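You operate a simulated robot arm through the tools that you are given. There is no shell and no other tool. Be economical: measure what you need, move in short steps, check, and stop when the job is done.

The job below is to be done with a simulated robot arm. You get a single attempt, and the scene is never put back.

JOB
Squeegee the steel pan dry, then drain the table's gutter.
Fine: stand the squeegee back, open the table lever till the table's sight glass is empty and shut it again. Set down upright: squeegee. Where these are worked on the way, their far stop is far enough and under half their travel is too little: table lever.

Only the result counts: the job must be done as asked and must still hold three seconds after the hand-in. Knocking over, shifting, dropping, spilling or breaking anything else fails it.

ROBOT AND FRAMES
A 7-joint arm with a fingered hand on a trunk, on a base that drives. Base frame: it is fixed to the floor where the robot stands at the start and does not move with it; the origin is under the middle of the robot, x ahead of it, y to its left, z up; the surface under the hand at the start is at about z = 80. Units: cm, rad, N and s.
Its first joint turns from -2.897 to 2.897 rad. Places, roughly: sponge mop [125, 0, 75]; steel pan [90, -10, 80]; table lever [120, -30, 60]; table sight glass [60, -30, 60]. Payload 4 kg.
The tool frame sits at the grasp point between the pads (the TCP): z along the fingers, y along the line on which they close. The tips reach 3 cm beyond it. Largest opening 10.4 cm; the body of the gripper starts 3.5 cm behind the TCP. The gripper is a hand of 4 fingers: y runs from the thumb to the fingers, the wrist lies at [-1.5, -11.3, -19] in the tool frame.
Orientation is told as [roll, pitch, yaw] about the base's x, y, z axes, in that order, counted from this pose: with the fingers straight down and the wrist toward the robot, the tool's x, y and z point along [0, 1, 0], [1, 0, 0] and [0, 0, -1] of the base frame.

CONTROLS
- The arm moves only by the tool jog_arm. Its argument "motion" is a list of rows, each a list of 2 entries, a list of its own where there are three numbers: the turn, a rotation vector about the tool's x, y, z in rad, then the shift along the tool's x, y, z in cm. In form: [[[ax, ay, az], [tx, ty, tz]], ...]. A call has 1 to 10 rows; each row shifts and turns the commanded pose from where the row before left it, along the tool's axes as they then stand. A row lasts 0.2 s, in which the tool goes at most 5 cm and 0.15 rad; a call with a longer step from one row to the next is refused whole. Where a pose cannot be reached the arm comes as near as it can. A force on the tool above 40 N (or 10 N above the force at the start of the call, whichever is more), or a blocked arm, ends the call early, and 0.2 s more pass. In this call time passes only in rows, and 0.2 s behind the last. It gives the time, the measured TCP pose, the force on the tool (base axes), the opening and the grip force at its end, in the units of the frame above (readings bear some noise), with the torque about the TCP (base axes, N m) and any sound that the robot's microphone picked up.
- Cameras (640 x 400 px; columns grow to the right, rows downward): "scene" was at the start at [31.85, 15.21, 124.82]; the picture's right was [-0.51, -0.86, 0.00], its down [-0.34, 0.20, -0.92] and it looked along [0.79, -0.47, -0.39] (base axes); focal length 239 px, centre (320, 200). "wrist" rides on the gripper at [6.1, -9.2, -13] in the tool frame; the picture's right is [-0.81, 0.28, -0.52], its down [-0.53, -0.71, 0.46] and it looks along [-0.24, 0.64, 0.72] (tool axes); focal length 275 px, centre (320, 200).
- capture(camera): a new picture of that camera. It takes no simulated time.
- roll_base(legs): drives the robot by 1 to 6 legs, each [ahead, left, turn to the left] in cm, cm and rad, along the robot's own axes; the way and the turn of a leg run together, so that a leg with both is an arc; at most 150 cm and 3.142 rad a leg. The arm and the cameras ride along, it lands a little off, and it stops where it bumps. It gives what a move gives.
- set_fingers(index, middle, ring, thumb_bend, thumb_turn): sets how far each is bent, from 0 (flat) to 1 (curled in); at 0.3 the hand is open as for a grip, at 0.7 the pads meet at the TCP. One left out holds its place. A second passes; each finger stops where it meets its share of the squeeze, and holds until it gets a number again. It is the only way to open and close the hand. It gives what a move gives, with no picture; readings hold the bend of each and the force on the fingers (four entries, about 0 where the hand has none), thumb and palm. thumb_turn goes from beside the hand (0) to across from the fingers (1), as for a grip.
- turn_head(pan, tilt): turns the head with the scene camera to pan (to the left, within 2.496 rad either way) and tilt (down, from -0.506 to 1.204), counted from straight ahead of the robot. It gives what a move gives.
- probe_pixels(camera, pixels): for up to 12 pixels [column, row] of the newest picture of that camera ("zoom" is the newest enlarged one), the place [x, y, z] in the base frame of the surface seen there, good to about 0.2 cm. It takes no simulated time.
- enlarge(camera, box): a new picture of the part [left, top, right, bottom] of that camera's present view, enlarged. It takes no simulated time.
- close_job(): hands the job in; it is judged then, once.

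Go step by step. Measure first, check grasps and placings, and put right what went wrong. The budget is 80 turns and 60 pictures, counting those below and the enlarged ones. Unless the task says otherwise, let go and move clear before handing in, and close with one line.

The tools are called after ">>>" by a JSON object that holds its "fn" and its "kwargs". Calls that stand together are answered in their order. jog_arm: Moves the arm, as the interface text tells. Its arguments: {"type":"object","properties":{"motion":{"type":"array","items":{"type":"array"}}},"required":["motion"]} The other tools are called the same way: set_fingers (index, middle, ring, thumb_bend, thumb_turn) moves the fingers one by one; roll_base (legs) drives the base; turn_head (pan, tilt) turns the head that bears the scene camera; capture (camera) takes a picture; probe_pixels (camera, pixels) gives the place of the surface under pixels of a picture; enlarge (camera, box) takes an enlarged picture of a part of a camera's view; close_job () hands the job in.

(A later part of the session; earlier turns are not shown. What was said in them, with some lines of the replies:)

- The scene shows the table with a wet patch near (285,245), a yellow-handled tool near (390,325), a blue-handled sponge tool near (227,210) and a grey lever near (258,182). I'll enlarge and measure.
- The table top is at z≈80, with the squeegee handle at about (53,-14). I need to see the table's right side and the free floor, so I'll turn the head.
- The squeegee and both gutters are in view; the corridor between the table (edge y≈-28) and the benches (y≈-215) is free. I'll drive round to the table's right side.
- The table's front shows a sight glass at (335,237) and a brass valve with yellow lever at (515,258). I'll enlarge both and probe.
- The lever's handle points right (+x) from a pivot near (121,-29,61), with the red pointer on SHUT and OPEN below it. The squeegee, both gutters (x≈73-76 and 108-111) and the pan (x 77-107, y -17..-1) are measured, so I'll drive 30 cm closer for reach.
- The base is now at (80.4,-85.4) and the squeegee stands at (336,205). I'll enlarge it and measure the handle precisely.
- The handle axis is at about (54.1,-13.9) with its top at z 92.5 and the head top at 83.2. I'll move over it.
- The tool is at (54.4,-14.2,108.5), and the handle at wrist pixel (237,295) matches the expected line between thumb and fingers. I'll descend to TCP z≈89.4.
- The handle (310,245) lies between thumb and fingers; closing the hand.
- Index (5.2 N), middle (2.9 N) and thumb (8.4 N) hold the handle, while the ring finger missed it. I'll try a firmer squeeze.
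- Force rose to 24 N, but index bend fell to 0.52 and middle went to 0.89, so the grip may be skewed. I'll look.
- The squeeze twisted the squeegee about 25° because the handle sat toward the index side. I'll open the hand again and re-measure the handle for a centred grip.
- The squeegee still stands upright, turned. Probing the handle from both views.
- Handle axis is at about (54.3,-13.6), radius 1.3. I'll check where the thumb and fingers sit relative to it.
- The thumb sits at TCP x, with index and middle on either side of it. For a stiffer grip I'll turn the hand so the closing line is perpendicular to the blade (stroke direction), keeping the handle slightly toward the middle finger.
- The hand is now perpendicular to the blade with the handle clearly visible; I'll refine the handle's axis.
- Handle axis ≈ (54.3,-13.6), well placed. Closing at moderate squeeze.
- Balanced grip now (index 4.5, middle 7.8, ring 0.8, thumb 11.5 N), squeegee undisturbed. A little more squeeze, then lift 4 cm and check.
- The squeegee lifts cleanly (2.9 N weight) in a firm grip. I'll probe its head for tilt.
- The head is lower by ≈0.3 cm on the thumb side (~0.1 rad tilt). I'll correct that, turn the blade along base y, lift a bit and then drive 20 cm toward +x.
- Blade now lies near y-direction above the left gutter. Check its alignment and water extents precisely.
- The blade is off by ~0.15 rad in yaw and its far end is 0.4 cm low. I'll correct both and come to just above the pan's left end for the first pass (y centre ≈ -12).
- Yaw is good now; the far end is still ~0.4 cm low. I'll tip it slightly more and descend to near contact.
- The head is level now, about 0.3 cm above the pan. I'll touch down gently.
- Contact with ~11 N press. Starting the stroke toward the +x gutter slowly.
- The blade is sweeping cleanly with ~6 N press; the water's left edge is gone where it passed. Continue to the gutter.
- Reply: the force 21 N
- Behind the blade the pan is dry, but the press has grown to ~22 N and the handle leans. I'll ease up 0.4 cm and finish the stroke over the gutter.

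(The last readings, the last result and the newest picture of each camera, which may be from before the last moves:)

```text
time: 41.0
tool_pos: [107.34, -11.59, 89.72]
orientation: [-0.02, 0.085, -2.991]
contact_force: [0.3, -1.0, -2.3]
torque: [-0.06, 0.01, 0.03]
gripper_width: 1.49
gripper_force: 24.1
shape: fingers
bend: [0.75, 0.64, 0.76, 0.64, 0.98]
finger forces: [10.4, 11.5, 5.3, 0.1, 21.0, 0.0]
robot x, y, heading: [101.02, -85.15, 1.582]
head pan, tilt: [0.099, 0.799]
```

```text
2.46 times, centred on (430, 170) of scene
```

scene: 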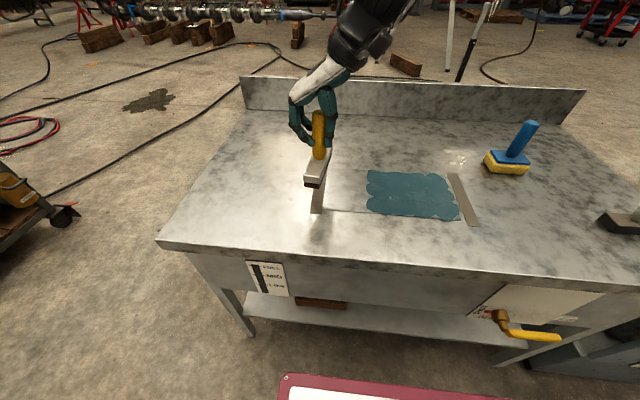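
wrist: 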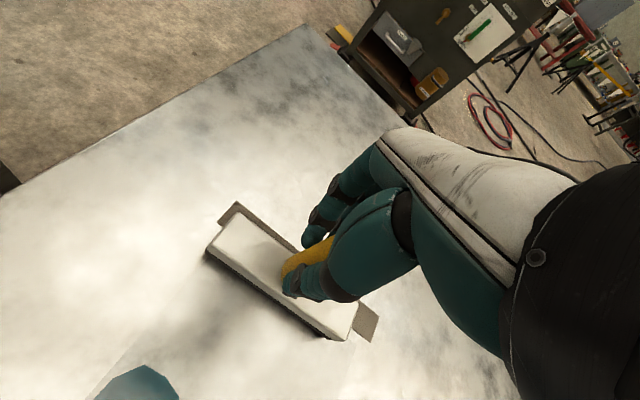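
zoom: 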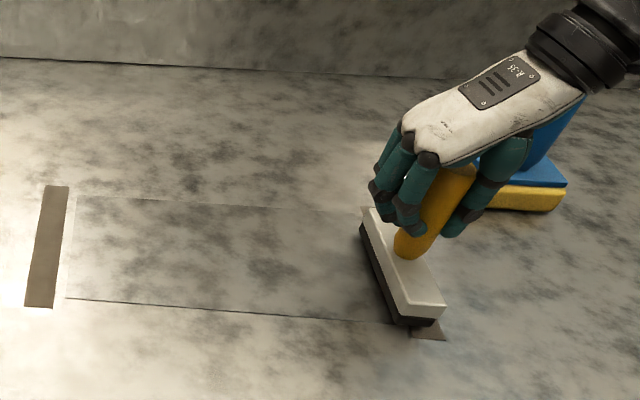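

Contact ended over the gutter; no water is visible in front. Lifting away from the mop to inspect pan and sight glass.

>>> {"fn": "jog_arm", "kwargs": {"motion": [[[0, 0, 0], [0, 0, -2]], [[0, 0, 0], [0, 0, -3]], [[0, 0, 0], [0, 0, -4]], [[0, 0, 0], [-0.6, 4, -1]], [[0, 0, 0], [-0.6, 4, -1]], [[0, 0, 0], [-0.6, 4, -1]]]}}

>>> {"fn": "capture", "kwargs": {"camera": "scene"}}

>>> {"fn": "enlarge", "kwargs": {"camera": "scene", "box": [230, 150, 500, 310]}}

```text
time: 42.4
tool_pos: [94.31, -11.96, 100.66]
orientation: [-0.021, 0.085, -2.991]
contact_force: [0.1, 0.6, -2.7]
torque: [0.0, 0.01, -0.01]
gripper_width: 1.49
gripper_force: 23.6
shape: fingers
bend: [0.75, 0.64, 0.76, 0.64, 0.98]
finger forces: [9.9, 11.5, 5.2, 0.0, 20.6, 0.0]
robot x, y, heading: [100.95, -85.5, 1.58]
head pan, tilt: [0.099, 0.799]
```

```text
27 pictures are left
```

scene: 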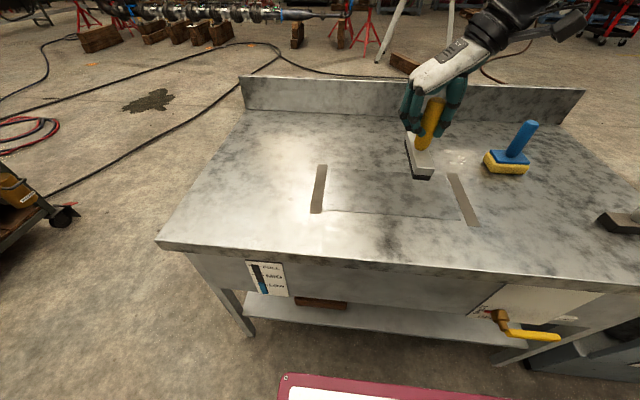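

```text
2.37 times, centred on (365, 230) of scene
```

zoom: 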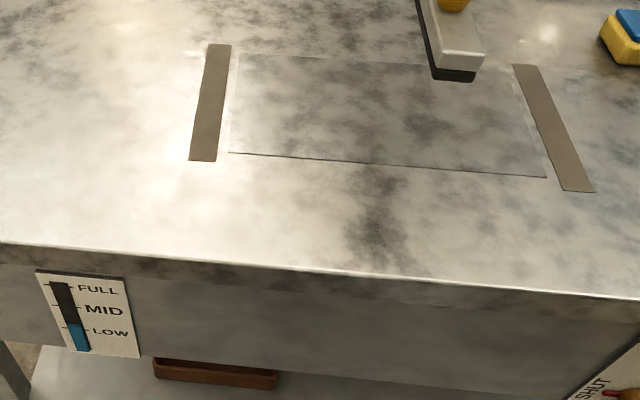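

The pan is dry and the sight glass shows blue up to just above LOW. Now to return the squeegee; first measure its tilt in the hand.

>>> {"fn": "capture", "kwargs": {"camera": "wrist"}}

>>> {"fn": "enlarge", "kwargs": {"camera": "scene", "box": [380, 80, 480, 190]}}

```text
25 pictures are left
```

wrist: 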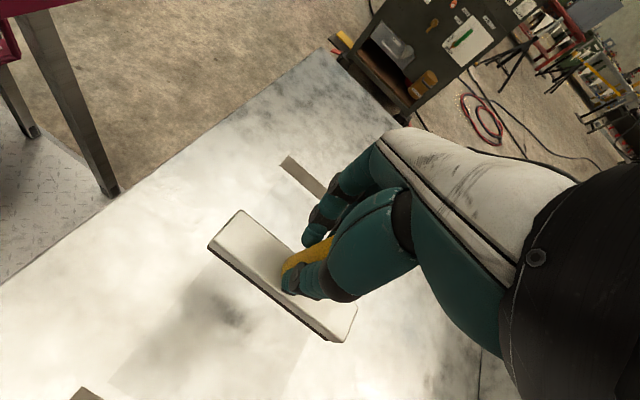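

```text
3.64 times, centred on (430, 135) of scene
```

zoom: 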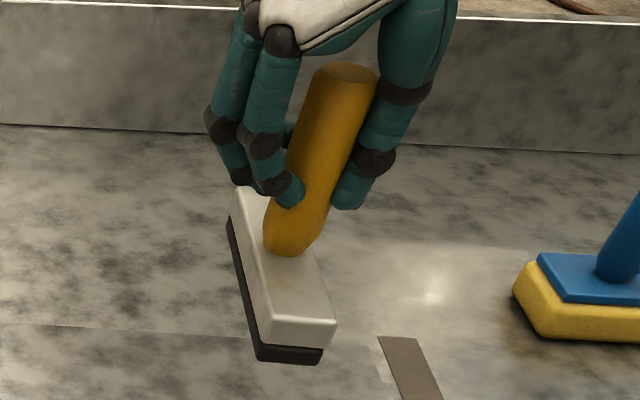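

>>> {"fn": "probe_pixels", "kwargs": {"camera": "wrist", "pixels": [[240, 214], [212, 244], [228, 222], [222, 250], [352, 312], [332, 332], [355, 305], [275, 285], [265, 235]]}}

>>> {"fn": "probe_pixels", "kwargs": {"camera": "zoom", "pixels": [[270, 318], [330, 322], [240, 200], [300, 235], [245, 195], [265, 355], [318, 358], [232, 225]]}}

```text
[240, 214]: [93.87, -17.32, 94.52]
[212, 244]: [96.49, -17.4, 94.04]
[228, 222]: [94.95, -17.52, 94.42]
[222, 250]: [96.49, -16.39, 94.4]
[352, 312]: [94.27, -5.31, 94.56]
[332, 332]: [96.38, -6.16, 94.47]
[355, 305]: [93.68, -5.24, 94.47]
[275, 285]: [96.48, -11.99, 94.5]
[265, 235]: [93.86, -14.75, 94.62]
```

```text
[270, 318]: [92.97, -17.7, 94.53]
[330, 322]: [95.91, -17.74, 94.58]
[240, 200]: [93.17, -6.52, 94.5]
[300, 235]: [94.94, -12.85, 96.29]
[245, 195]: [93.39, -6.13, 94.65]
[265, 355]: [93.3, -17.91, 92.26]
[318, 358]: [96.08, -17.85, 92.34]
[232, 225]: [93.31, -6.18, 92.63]
```

The head is level (all corners z≈94.5) with its centre at (94.8,-11.7). I'll carry it back over (54,-13.8).

>>> {"fn": "jog_arm", "kwargs": {"motion": [[[0, 0, 0], [2.0, 0.6, 0]], [[0, 0, 0], [-0.67, 4.43, -0.36]], [[0, 0, 0], [-0.67, 4.43, -0.36]], [[0, 0, 0], [-0.67, 4.43, -0.36]], [[0, 0, 0], [-0.67, 4.43, -0.36]], [[0, 0, 0], [-0.67, 4.43, -0.36]], [[0, 0, 0], [-0.67, 4.43, -0.36]], [[0, 0, 0], [-0.67, 4.43, -0.36]], [[0, 0, 0], [-0.67, 4.43, -0.36]], [[0, 0, 0], [-0.67, 4.43, -0.36]]]}}

>>> {"fn": "turn_head", "kwargs": {"pan": 0.4, "tilt": 0.8}}

>>> {"fn": "capture", "kwargs": {"camera": "wrist"}}

>>> {"fn": "probe_pixels", "kwargs": {"camera": "wrist", "pixels": [[240, 214], [212, 244], [228, 222], [222, 250], [352, 312], [332, 332], [355, 305]]}}

```text
time: 44.6
tool_pos: [53.3, -14.09, 100.63]
orientation: [-0.023, 0.083, -2.993]
contact_force: [1.7, 0.0, -2.0]
torque: [0.0, 0.03, -0.01]
gripper_width: 1.42
gripper_force: 23.4
shape: fingers
bend: [0.75, 0.64, 0.76, 0.64, 0.98]
finger forces: [9.8, 11.2, 5.9, 0.0, 20.3, 0.0]
robot x, y, heading: [100.61, -85.62, 1.578]
head pan, tilt: [0.099, 0.799]
```

```text
time: 45.4
tool_pos: [53.39, -14.09, 100.51]
orientation: [-0.022, 0.086, -2.991]
contact_force: [-0.4, -0.3, -2.8]
torque: [0.02, 0.04, -0.02]
gripper_width: 1.45
gripper_force: 23.9
shape: fingers
bend: [0.75, 0.64, 0.76, 0.64, 0.98]
finger forces: [10.0, 11.3, 5.8, 0.1, 20.3, 0.0]
robot x, y, heading: [100.8, -85.35, 1.579]
head pan, tilt: [0.4, 0.799]
```

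```text
23 pictures are left
```

wrist: 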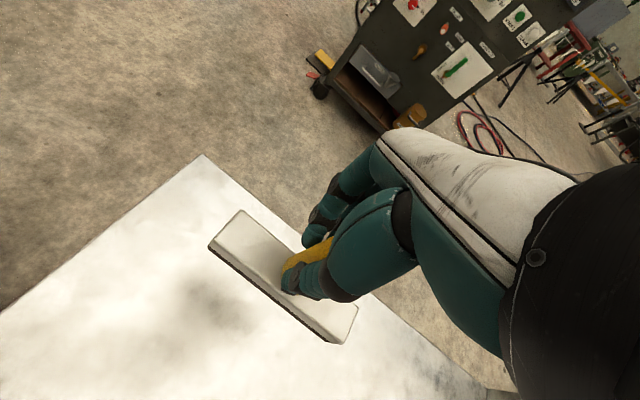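

```text
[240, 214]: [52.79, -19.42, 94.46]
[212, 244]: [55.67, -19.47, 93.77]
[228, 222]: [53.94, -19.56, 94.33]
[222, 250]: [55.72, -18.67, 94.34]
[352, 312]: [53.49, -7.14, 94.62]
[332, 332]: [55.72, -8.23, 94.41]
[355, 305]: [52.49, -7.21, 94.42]
```

Head centre is at about (54,-13.6), level. Descend to just above the table, then creep to contact.

>>> {"fn": "jog_arm", "kwargs": {"motion": [[[0, 0, 0], [0.07, 0.25, 3]], [[0, 0, 0], [0.07, 0.25, 3]], [[0, 0, 0], [0.07, 0.25, 3]], [[0, 0, 0], [0.03, 0.12, 1.5]], [[0, 0, 0], [0, 0.04, 0.5]], [[0, 0, 0], [0, 0, 0.2]]]}}

>>> {"fn": "capture", "kwargs": {"camera": "scene"}}

```text
time: 46.8
tool_pos: [53.62, -14.27, 89.17]
orientation: [-0.021, 0.086, -2.993]
contact_force: [-1.7, -0.1, -2.5]
torque: [-0.01, 0.01, 0.01]
gripper_width: 1.42
gripper_force: 23.9
shape: fingers
bend: [0.75, 0.64, 0.76, 0.64, 0.98]
finger forces: [10.0, 11.1, 5.9, 0.1, 20.2, 0.1]
robot x, y, heading: [100.53, -85.08, 1.578]
head pan, tilt: [0.4, 0.799]
```

```text
22 pictures are left
```

scene: 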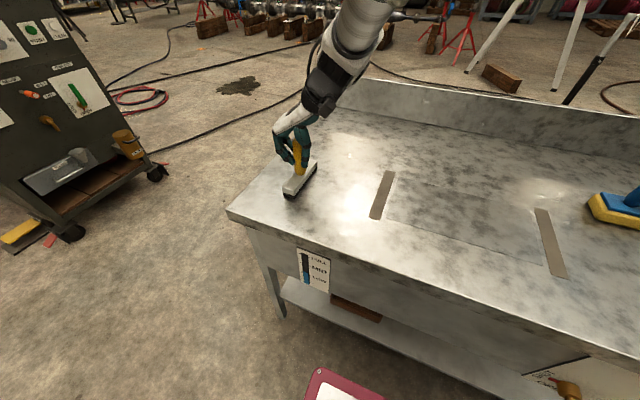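

Still hanging free (-2.5 N). Creep down in 0.1 cm steps.

>>> {"fn": "jog_arm", "kwargs": {"motion": [[[0, 0, 0], [0, 0, 0.1]], [[0, 0, 0], [0, 0, 0.1]], [[0, 0, 0], [0, 0, 0]]]}}

>>> {"fn": "enlarge", "kwargs": {"camera": "scene", "box": [255, 120, 345, 215]}}

```text
time: 47.6
tool_pos: [53.53, -14.06, 88.98]
orientation: [-0.023, 0.084, -2.992]
contact_force: [-0.5, -1.3, 5.3]
torque: [0.0, -0.11, -0.01]
gripper_width: 1.41
gripper_force: 24.2
shape: fingers
bend: [0.75, 0.64, 0.76, 0.64, 0.98]
finger forces: [10.7, 11.5, 5.4, 0.0, 20.7, 0.0]
robot x, y, heading: [100.56, -85.3, 1.578]
head pan, tilt: [0.4, 0.799]
```

```text
4.21 times, centred on (300, 168) of scene
```

zoom: 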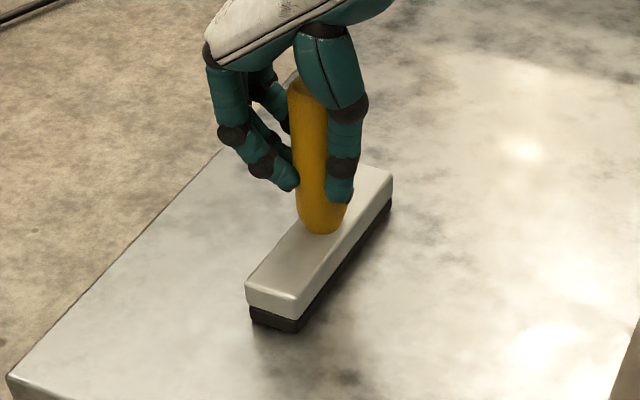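

The squeegee rests flat with ~8 N on the table. Open the hand.

>>> {"fn": "set_fingers", "kwargs": {"index": 0.3, "middle": 0.3, "ring": 0.3, "thumb_bend": 0.3}}

>>> {"fn": "enlarge", "kwargs": {"camera": "scene", "box": [255, 120, 345, 215]}}

```text
time: 48.6
tool_pos: [53.59, -14.11, 88.92]
orientation: [-0.022, 0.088, -2.991]
contact_force: [0.5, -0.4, 0.8]
torque: [0.04, -0.02, 0.03]
gripper_width: 10.25
gripper_force: 0.0
shape: fingers
bend: [0.3, 0.3, 0.3, 0.3, 0.98]
finger forces: [0.0, 0.1, 0.0, 0.1, 0.0, 0.1]
robot x, y, heading: [100.63, -85.42, 1.581]
head pan, tilt: [0.4, 0.799]
```

```text
4.21 times, centred on (300, 168) of scene
```

zoom: 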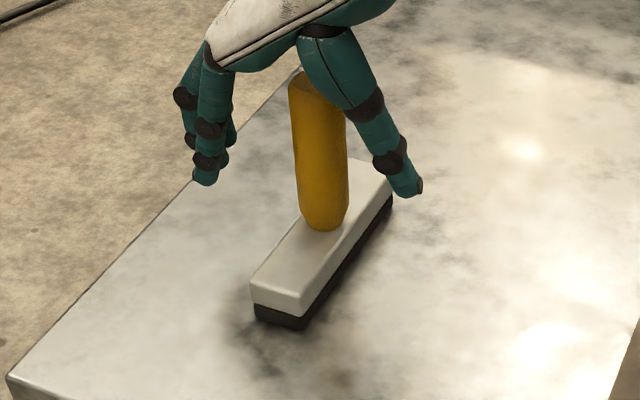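

The squeegee stands upright, free of the hand. I'll rise straight up, then back the base off and to the right for the lever.

>>> {"fn": "jog_arm", "kwargs": {"motion": [[[0, 0, 0], [-0.05, -0.17, -2]], [[0, 0, 0], [-0.09, -0.33, -4]], [[0, 0, 0], [-0.09, -0.33, -4]], [[0, 0, 0], [-0.09, -0.33, -4]], [[0, 0, 0], [-0.09, -0.33, -4]], [[0, 0, 0.145], [0, 0, 0]], [[-0.086, 0, 0], [0, 0, 0]]]}}

>>> {"fn": "roll_base", "kwargs": {"legs": [[-34, 0, 0], [0, -25, 0]]}}

>>> {"fn": "turn_head", "kwargs": {"pan": 0.1, "tilt": 0.65}}

>>> {"fn": "capture", "kwargs": {"camera": "scene"}}

```text
time: 50.2
tool_pos: [53.66, -14.02, 107.18]
orientation: [-0.034, -0.005, -3.134]
contact_force: [-0.1, 0.6, 0.4]
torque: [0.0, -0.02, -0.01]
gripper_width: 10.26
gripper_force: 0.0
shape: fingers
bend: [0.3, 0.3, 0.3, 0.3, 0.98]
finger forces: [0.1, 0.0, 0.0, 0.0, 0.1, 0.1]
robot x, y, heading: [100.52, -85.13, 1.585]
head pan, tilt: [0.4, 0.799]
```

```text
time: 53.8
tool_pos: [78.44, -47.79, 107.13]
orientation: [-0.032, -0.005, -3.134]
contact_force: [0.6, 0.5, 0.7]
torque: [0.0, -0.02, 0.0]
gripper_width: 10.27
gripper_force: 0.0
shape: fingers
bend: [0.3, 0.3, 0.3, 0.3, 0.98]
finger forces: [0.0, 0.0, 0.0, 0.0, 0.0, 0.0]
robot x, y, heading: [125.36, -119.15, 1.585]
head pan, tilt: [0.4, 0.799]
```

```text
time: 54.6
tool_pos: [78.38, -47.85, 107.08]
orientation: [-0.034, -0.004, -3.135]
contact_force: [-0.3, 0.4, 0.8]
torque: [-0.04, 0.01, 0.0]
gripper_width: 10.26
gripper_force: 0.1
shape: fingers
bend: [0.3, 0.3, 0.3, 0.3, 0.98]
finger forces: [0.0, 0.1, 0.0, 0.0, 0.1, 0.1]
robot x, y, heading: [125.64, -118.54, 1.581]
head pan, tilt: [0.099, 0.649]
```

```text
19 pictures are left
```

scene: 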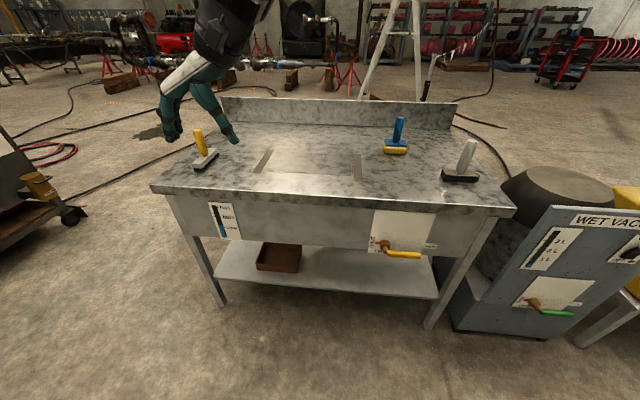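

I have a good view of the lever; there's also a separate wet vac at right that must be left alone. Measure clearances.

>>> {"fn": "probe_pixels", "kwargs": {"camera": "scene", "pixels": [[560, 210], [540, 230], [515, 305], [540, 312], [575, 315], [460, 330], [640, 220]]}}

>>> {"fn": "enlarge", "kwargs": {"camera": "scene", "box": [355, 200, 455, 270]}}

>>> {"fn": "probe_pixels", "kwargs": {"camera": "zoom", "pixels": [[130, 270], [195, 275], [160, 300], [220, 335], [300, 345], [400, 345], [415, 360], [300, 365], [300, 325], [250, 340], [125, 290], [195, 310]]}}

```text
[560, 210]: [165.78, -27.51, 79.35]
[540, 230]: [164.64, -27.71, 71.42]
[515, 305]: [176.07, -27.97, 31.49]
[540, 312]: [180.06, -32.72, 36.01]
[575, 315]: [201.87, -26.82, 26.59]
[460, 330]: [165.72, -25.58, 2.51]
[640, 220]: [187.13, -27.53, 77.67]
```

```text
5.71 times, centred on (405, 235) of scene
```

zoom: 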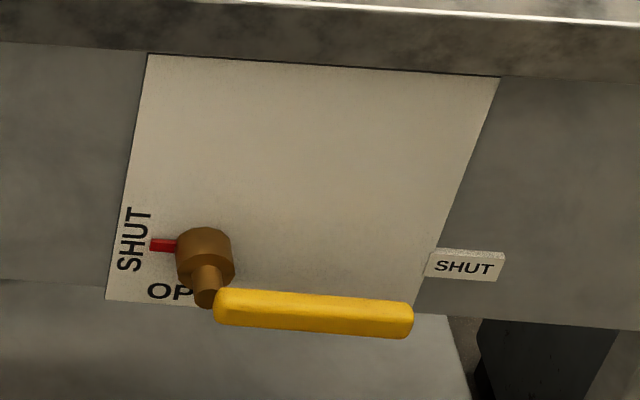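

```text
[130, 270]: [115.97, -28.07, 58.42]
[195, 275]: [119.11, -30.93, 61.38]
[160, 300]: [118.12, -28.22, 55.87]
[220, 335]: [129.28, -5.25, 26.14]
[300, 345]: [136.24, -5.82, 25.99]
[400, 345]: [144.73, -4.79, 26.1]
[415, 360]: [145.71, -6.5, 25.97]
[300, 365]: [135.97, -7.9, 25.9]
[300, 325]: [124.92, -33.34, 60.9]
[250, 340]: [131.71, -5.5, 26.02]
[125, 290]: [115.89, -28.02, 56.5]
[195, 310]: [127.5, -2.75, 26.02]
```

Vac is well clear (x>160). The lever bar runs x 121–131 at y≈-32.8, z≈61.3. I'll close the fingers to a compact poker, then tilt the hand to point at the table (+y) while moving toward x≈124.

>>> {"fn": "set_fingers", "kwargs": {"index": 0.7, "middle": 0.7, "ring": 0.7, "thumb_bend": 0.68}}

>>> {"fn": "jog_arm", "kwargs": {"motion": [[[0, -0.145, 0], [0, -4.6, 0]], [[0, -0.145, 0], [0, -4.6, 0]], [[0, -0.145, 0], [0, -4.6, 0]], [[0, -0.145, 0], [0, -4.6, 0]], [[0, -0.145, 0], [0, -4.6, 0]], [[0, -0.145, 0], [0, -4.6, 0]], [[0, -0.145, 0], [0, -4.6, 0]], [[0, -0.145, 0], [0, -4.6, 0]], [[0, -0.145, 0], [0, -4.6, 0]], [[0, -0.145, 0], [0, -4.6, 0]]]}}

```text
time: 55.6
tool_pos: [78.3, -47.8, 107.07]
orientation: [-0.034, -0.005, -3.135]
contact_force: [0.5, 0.2, 0.2]
torque: [-0.03, -0.01, -0.02]
gripper_width: 0.39
gripper_force: 0.0
shape: fingers
bend: [0.7, 0.7, 0.7, 0.68, 1.0]
finger forces: [0.1, 0.1, 0.0, 0.0, 0.1, 0.0]
robot x, y, heading: [125.76, -119.34, 1.583]
head pan, tilt: [0.099, 0.649]
```

```text
time: 57.8
tool_pos: [124.01, -43.23, 108.3]
orientation: [-1.486, -0.005, -3.132]
contact_force: [-0.5, -0.7, 0.8]
torque: [-0.02, 0.03, -0.01]
gripper_width: 0.37
gripper_force: 0.0
shape: fingers
bend: [0.7, 0.7, 0.7, 0.68, 1.0]
finger forces: [0.0, 0.1, 0.1, 0.0, 0.0, 0.0]
out of reach, approached as far as the arm can: row 9, 10
robot x, y, heading: [125.5, -119.08, 1.58]
head pan, tilt: [0.099, 0.649]
```

Tilted pose reached approximately at (124,-43,108). Now descend in front of the table, keeping clear (tips ≈ y -39).

>>> {"fn": "jog_arm", "kwargs": {"motion": [[[0, 0, 0], [4.6, 0, 0]], [[0, 0, 0], [4.6, 0, 0]], [[0, 0, 0], [4.6, 0, 0]], [[0, 0, 0], [4.6, 0, 0]], [[0, 0, 0], [4.6, 0, 0]], [[0, 0, 0], [4.6, 0, 0]]]}}

>>> {"fn": "capture", "kwargs": {"camera": "scene"}}

```text
time: 59.2
tool_pos: [123.95, -44.06, 80.66]
orientation: [-1.486, -0.006, -3.135]
contact_force: [-0.1, -1.6, 0.0]
torque: [0.0, 0.0, -0.03]
gripper_width: 0.37
gripper_force: 0.0
shape: fingers
bend: [0.7, 0.7, 0.7, 0.68, 1.0]
finger forces: [0.0, 0.0, 0.0, 0.1, 0.0, 0.0]
out of reach, approached as far as the arm can: row 1, 2
robot x, y, heading: [125.57, -118.94, 1.58]
head pan, tilt: [0.099, 0.649]
```

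```text
17 pictures are left
```

scene: 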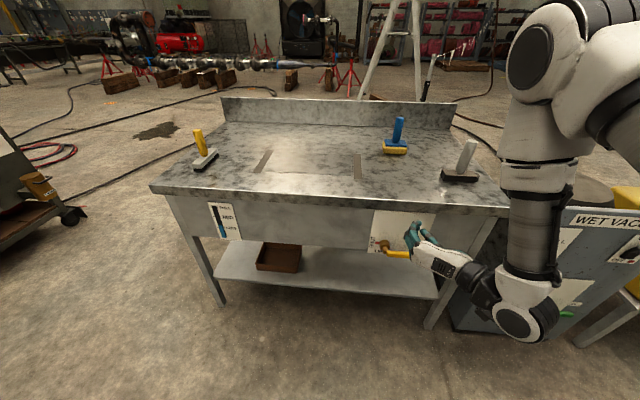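

The hand is in front of the panel and the arm reads correctly again. Continue down to z≈55 at x≈128.5.

>>> {"fn": "jog_arm", "kwargs": {"motion": [[[0, 0, 0], [4.3, -0.8, 0]], [[0, 0, 0], [4.3, -0.8, 0]], [[0, 0, 0], [4.3, -0.8, 0]], [[0, 0, 0], [4.3, -0.8, 0]], [[0, 0, 0], [4.3, -0.8, 0]], [[0, 0, 0], [4.3, -0.8, 0]]]}}

>>> {"fn": "enlarge", "kwargs": {"camera": "scene", "box": [340, 190, 500, 310]}}

>>> {"fn": "capture", "kwargs": {"camera": "wrist"}}

```text
time: 60.6
tool_pos: [128.77, -46.22, 55.02]
orientation: [-1.486, -0.004, -3.133]
contact_force: [0.9, 0.2, -1.1]
torque: [0.0, 0.01, 0.01]
gripper_width: 0.36
gripper_force: 0.0
shape: fingers
bend: [0.7, 0.7, 0.7, 0.68, 1.0]
finger forces: [0.0, 0.1, 0.0, 0.1, 0.0, 0.0]
robot x, y, heading: [125.29, -119.39, 1.582]
head pan, tilt: [0.099, 0.649]
```

```text
3.33 times, centred on (420, 250) of scene
```

zoom: 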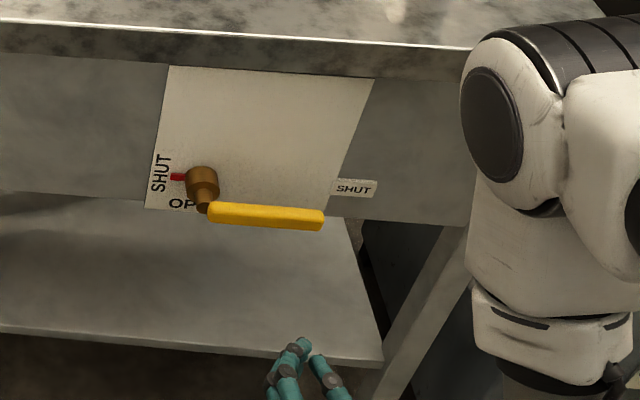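

```text
15 pictures are left
```

wrist: 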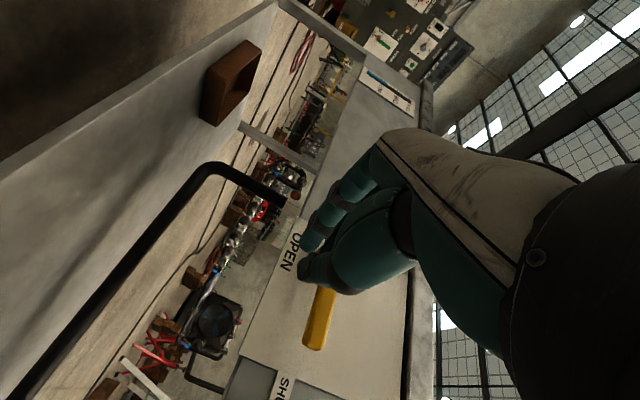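

The fist is below and in front of the lever. Advance under the bar to y≈-33.5, keeping z≈55.

>>> {"fn": "jog_arm", "kwargs": {"motion": [[[0, 0, 0], [-0.3, 0, 3.5]], [[0, 0, 0], [-0.3, 0, 3.5]], [[0, 0, 0], [-0.3, 0, 3]], [[0, 0, 0], [-0.2, 0, 2.5]]]}}

>>> {"fn": "enlarge", "kwargs": {"camera": "scene", "box": [340, 190, 500, 310]}}

```text
time: 61.6
tool_pos: [128.44, -33.7, 55.14]
orientation: [-1.484, -0.004, -3.135]
contact_force: [0.6, -0.2, 0.6]
torque: [-0.01, 0.0, -0.01]
gripper_width: 0.36
gripper_force: 0.0
shape: fingers
bend: [0.7, 0.7, 0.7, 0.68, 1.0]
finger forces: [0.0, 0.0, 0.0, 0.0, 0.0, 0.1]
robot x, y, heading: [125.66, -118.92, 1.585]
head pan, tilt: [0.099, 0.649]
```

```text
3.33 times, centred on (420, 250) of scene
```

zoom: 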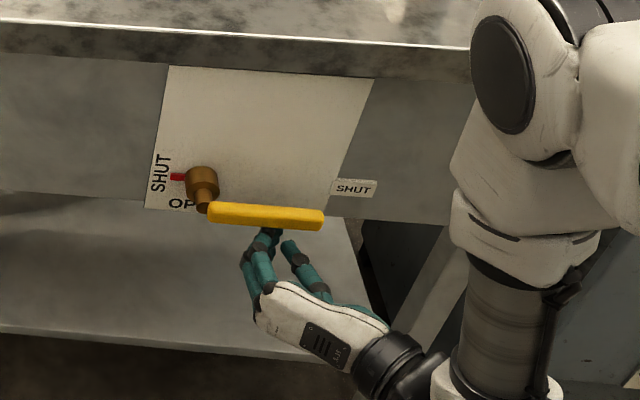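

Fingers are under the bar (zoom 250–300). Push up along the arc, first third.

>>> {"fn": "jog_arm", "kwargs": {"motion": [[[0, 0, 0], [-1.7, 0.1, -0.14]], [[0, 0, 0], [-1.7, 0.1, -0.14]], [[0, 0, 0], [-1.6, 0.15, -0.14]], [[0, 0, 0], [-1.6, 0.15, -0.14]]]}}

>>> {"fn": "enlarge", "kwargs": {"camera": "scene", "box": [340, 190, 500, 310]}}

```text
time: 62.6
tool_pos: [128.24, -33.71, 61.68]
orientation: [-1.483, -0.004, -3.132]
contact_force: [0.7, 0.0, -2.2]
torque: [0.03, -0.05, 0.01]
gripper_width: 0.39
gripper_force: 0.6
shape: fingers
bend: [0.7, 0.7, 0.7, 0.68, 1.0]
finger forces: [0.0, 0.0, 1.9, 0.1, 0.0, 0.1]
robot x, y, heading: [125.47, -118.82, 1.582]
head pan, tilt: [0.099, 0.649]
```

```text
3.33 times, centred on (420, 250) of scene
```

zoom: 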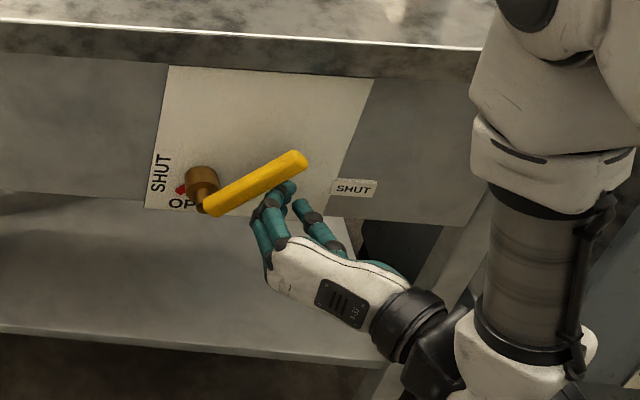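

The lever turns freely (≈35°, 2 N) and the red pointer moves toward OPEN. Continue the arc.

>>> {"fn": "jog_arm", "kwargs": {"motion": [[[0, 0, 0], [-1.3, 0.4, -0.11]], [[0, 0, 0], [-1.3, 0.6, -0.11]], [[0, 0, 0], [-1.1, 0.8, -0.1]], [[0, 0, 0], [-1.0, 0.9, -0.1]], [[0, 0, 0], [-0.8, 1.0, -0.08]], [[0, 0, 0], [-0.6, 1.1, -0.05]], [[0, 0, 0], [-0.3, 1.1, -0.03]]]}}

>>> {"fn": "capture", "kwargs": {"camera": "scene"}}

>>> {"fn": "enlarge", "kwargs": {"camera": "scene", "box": [190, 180, 440, 280]}}

```text
time: 64.2
tool_pos: [123.6, -34.0, 67.83]
orientation: [-1.477, 0.004, 3.134]
contact_force: [21.4, -13.9, 1.3]
torque: [0.2, 0.41, 0.2]
gripper_width: 0.29
gripper_force: 12.4
shape: fingers
bend: [0.7, 0.71, 0.71, 0.68, 1.0]
finger forces: [0.1, 16.0, 9.1, 0.0, 0.1, 0.1]
robot x, y, heading: [125.59, -119.27, 1.585]
head pan, tilt: [0.099, 0.649]
stopped in row 7: the force on the tool passed its limit at 43 N (the readings are from after the stop); the commanded pose is now the measured one
```

```text
12 pictures are left
```

scene: 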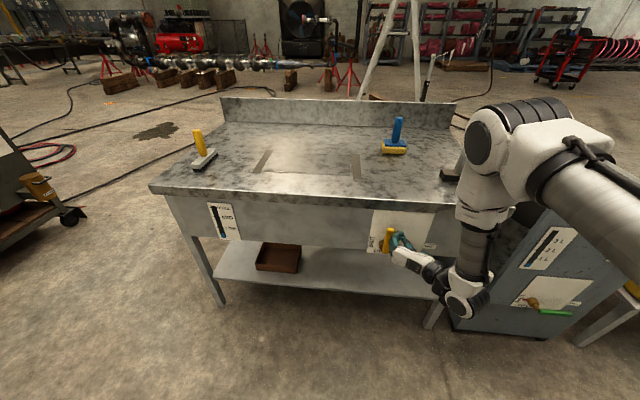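

```text
2.56 times, centred on (315, 230) of scene
```

zoom: 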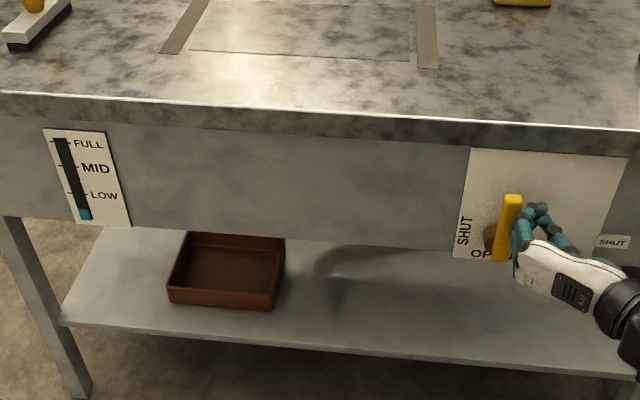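

The lever is at its open stop (vertical) and the blue column is nearly gone. Back off, withdraw, and go round to the lever's left side while it empties.

>>> {"fn": "jog_arm", "kwargs": {"motion": [[[0, 0, 0], [0, -1.5, 0]], [[0, 0, 0], [0, -0.5, -4]], [[0, 0, 0], [0, 0, -4]], [[0, 0, 0], [0, 4, -1]], [[0, 0, 0], [0, 4, 0]], [[0, 0, 0], [0, 2.6, 0]]]}}

>>> {"fn": "enlarge", "kwargs": {"camera": "scene", "box": [190, 180, 440, 280]}}

```text
time: 65.6
tool_pos: [114.64, -42.59, 68.66]
orientation: [-1.479, 0.003, 3.14]
contact_force: [0.5, 0.2, 0.1]
torque: [-0.04, 0.0, -0.01]
gripper_width: 0.33
gripper_force: 0.2
shape: fingers
bend: [0.7, 0.7, 0.7, 0.68, 1.0]
finger forces: [0.0, 0.0, 0.0, 0.1, 0.1, 0.0]
robot x, y, heading: [125.68, -119.02, 1.583]
head pan, tilt: [0.099, 0.649]
```

```text
2.56 times, centred on (315, 230) of scene
```

zoom: 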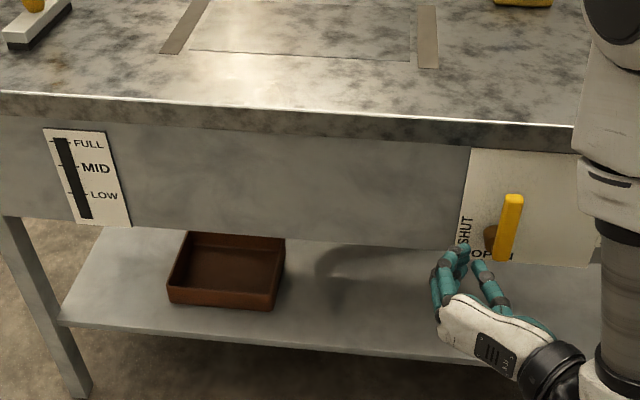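

The sight glass column is all black: empty. Move in on the lever's left side, then check before pushing.

>>> {"fn": "jog_arm", "kwargs": {"motion": [[[0, 0, 0], [-0.3, 0, 3]], [[0, 0, 0], [-0.3, 0, 3]], [[0, 0, 0], [-0.2, 0, 2.8]]]}}

>>> {"fn": "enlarge", "kwargs": {"camera": "scene", "box": [190, 180, 440, 280]}}

```text
time: 66.4
tool_pos: [114.48, -33.95, 68.65]
orientation: [-1.479, 0.002, 3.141]
contact_force: [0.2, 0.0, 0.3]
torque: [0.05, -0.02, -0.02]
gripper_width: 0.35
gripper_force: 0.0
shape: fingers
bend: [0.7, 0.7, 0.7, 0.68, 1.0]
finger forces: [0.0, 0.0, 0.1, 0.1, 0.0, 0.0]
robot x, y, heading: [125.48, -118.83, 1.582]
head pan, tilt: [0.099, 0.649]
```

```text
2.56 times, centred on (315, 230) of scene
```

zoom: 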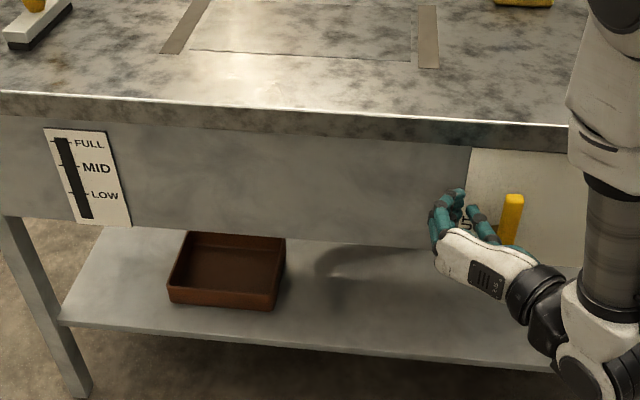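

Glass stays empty and the hand is beside the lever. Push right and down along the arc toward SHUT.

>>> {"fn": "jog_arm", "kwargs": {"motion": [[[0, 0, 0], [0, -1.5, 0]], [[0, 0, 0], [0, -1.5, 0]], [[0, 0, 0], [0, -1.5, 0]], [[0, 0, 0], [0, -1.5, 0]], [[0, 0, 0], [0.3, -1.3, 0.03]], [[0, 0, 0], [0.6, -1.3, 0.05]], [[0, 0, 0], [0.8, -1.2, 0.07]], [[0, 0, 0], [1.0, -1.0, 0.09]]]}}

>>> {"fn": "enlarge", "kwargs": {"camera": "scene", "box": [340, 190, 500, 310]}}

```text
time: 68.2
tool_pos: [125.41, -34.02, 65.91]
orientation: [-1.478, 0.001, 3.141]
contact_force: [-0.5, -0.7, 0.1]
torque: [0.02, 0.02, -0.01]
gripper_width: 0.26
gripper_force: 0.1
shape: fingers
bend: [0.7, 0.7, 0.7, 0.69, 1.0]
finger forces: [0.1, 0.1, 0.0, 0.0, 0.5, 0.0]
robot x, y, heading: [125.23, -118.82, 1.578]
head pan, tilt: [0.099, 0.649]
```

```text
3.33 times, centred on (420, 250) of scene
```

zoom: 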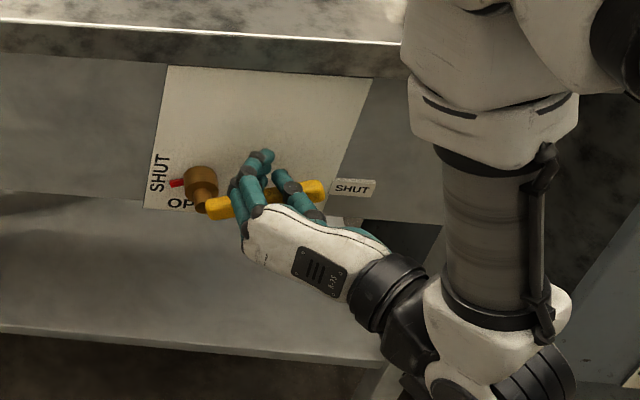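

The lever is about 15° from shut. Press on down to its stop.

>>> {"fn": "jog_arm", "kwargs": {"motion": [[[0, 0, 0], [0.9, -0.4, 0.08]], [[0, 0, 0], [0.7, -0.2, 0.06]], [[0, 0, 0], [0.6, 0, 0.05]], [[0, 0, 0], [0.5, 0, 0.04]], [[0, 0, 0], [0.5, 0, 0.04]], [[0, 0, 0], [0.4, 0, 0.04]]]}}

>>> {"fn": "enlarge", "kwargs": {"camera": "scene", "box": [340, 190, 500, 310]}}

```text
time: 69.6
tool_pos: [125.77, -33.85, 63.28]
orientation: [-1.495, -0.005, -3.141]
contact_force: [-0.6, -10.2, 24.0]
torque: [0.1, 0.26, 0.14]
gripper_width: 0.01
gripper_force: 12.1
shape: fingers
bend: [0.7, 0.7, 0.7, 0.68, 1.0]
finger forces: [23.6, 0.1, 0.1, 0.0, 0.1, 0.0]
robot x, y, heading: [125.34, -118.92, 1.58]
head pan, tilt: [0.099, 0.649]
stopped in row 6: the force on the tool passed its limit at 45 N (the readings are from after the stop); the commanded pose is now the measured one
```

```text
3.33 times, centred on (420, 250) of scene
```

zoom: 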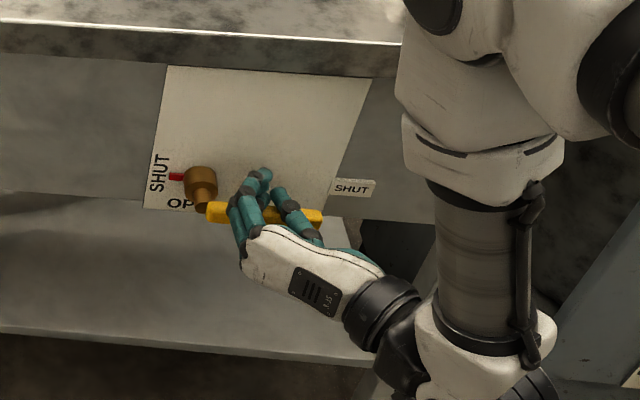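

The lever is hard against its shut stop (45 N) with the pointer on SHUT. Lift off slightly and withdraw, then check everything.

>>> {"fn": "jog_arm", "kwargs": {"motion": [[[0, 0, 0], [-1.5, 0, -0.1]], [[0, 0, 0], [-0.5, 0, -3]], [[0, 0, 0], [0, 0, -4]], [[0, 0, 0], [0, 0, -3]], [[0, 0, 0], [0, -4.5, 0]], [[0, 0, 0], [0, -4.5, 0]]]}}

>>> {"fn": "capture", "kwargs": {"camera": "scene"}}

>>> {"fn": "enlarge", "kwargs": {"camera": "scene", "box": [180, 120, 430, 280]}}

```text
time: 71.0
tool_pos: [134.81, -43.74, 65.78]
orientation: [-1.49, -0.004, -3.14]
contact_force: [-0.3, 0.4, -0.9]
torque: [-0.01, 0.02, 0.0]
gripper_width: 0.35
gripper_force: 0.1
shape: fingers
bend: [0.7, 0.7, 0.7, 0.68, 1.0]
finger forces: [0.1, 0.0, 0.1, 0.0, 0.0, 0.0]
robot x, y, heading: [125.22, -119.05, 1.577]
head pan, tilt: [0.099, 0.649]
```

```text
6 pictures are left
```

scene: 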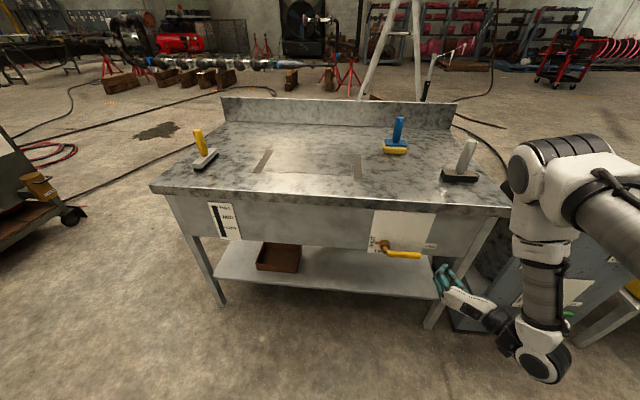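

```text
2.50 times, centred on (305, 200) of scene
```

zoom: 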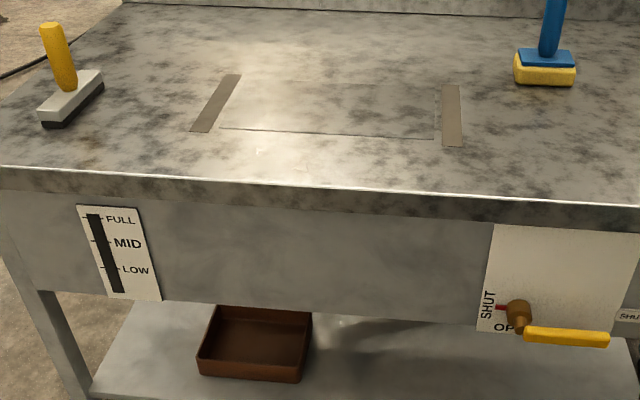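

The pan is dry, the squeegee stands upright in its place, the sight glass is empty, the lever is shut and the hand is clear. Handing in.

>>> {"fn": "close_job", "kwargs": {}}

```text
The job is handed in.
```

The job is handed in: the steel pan is squeegeed dry, the squeegee stands upright back in its place, the table's sight glass is empty, and the table lever is shut against its stop.
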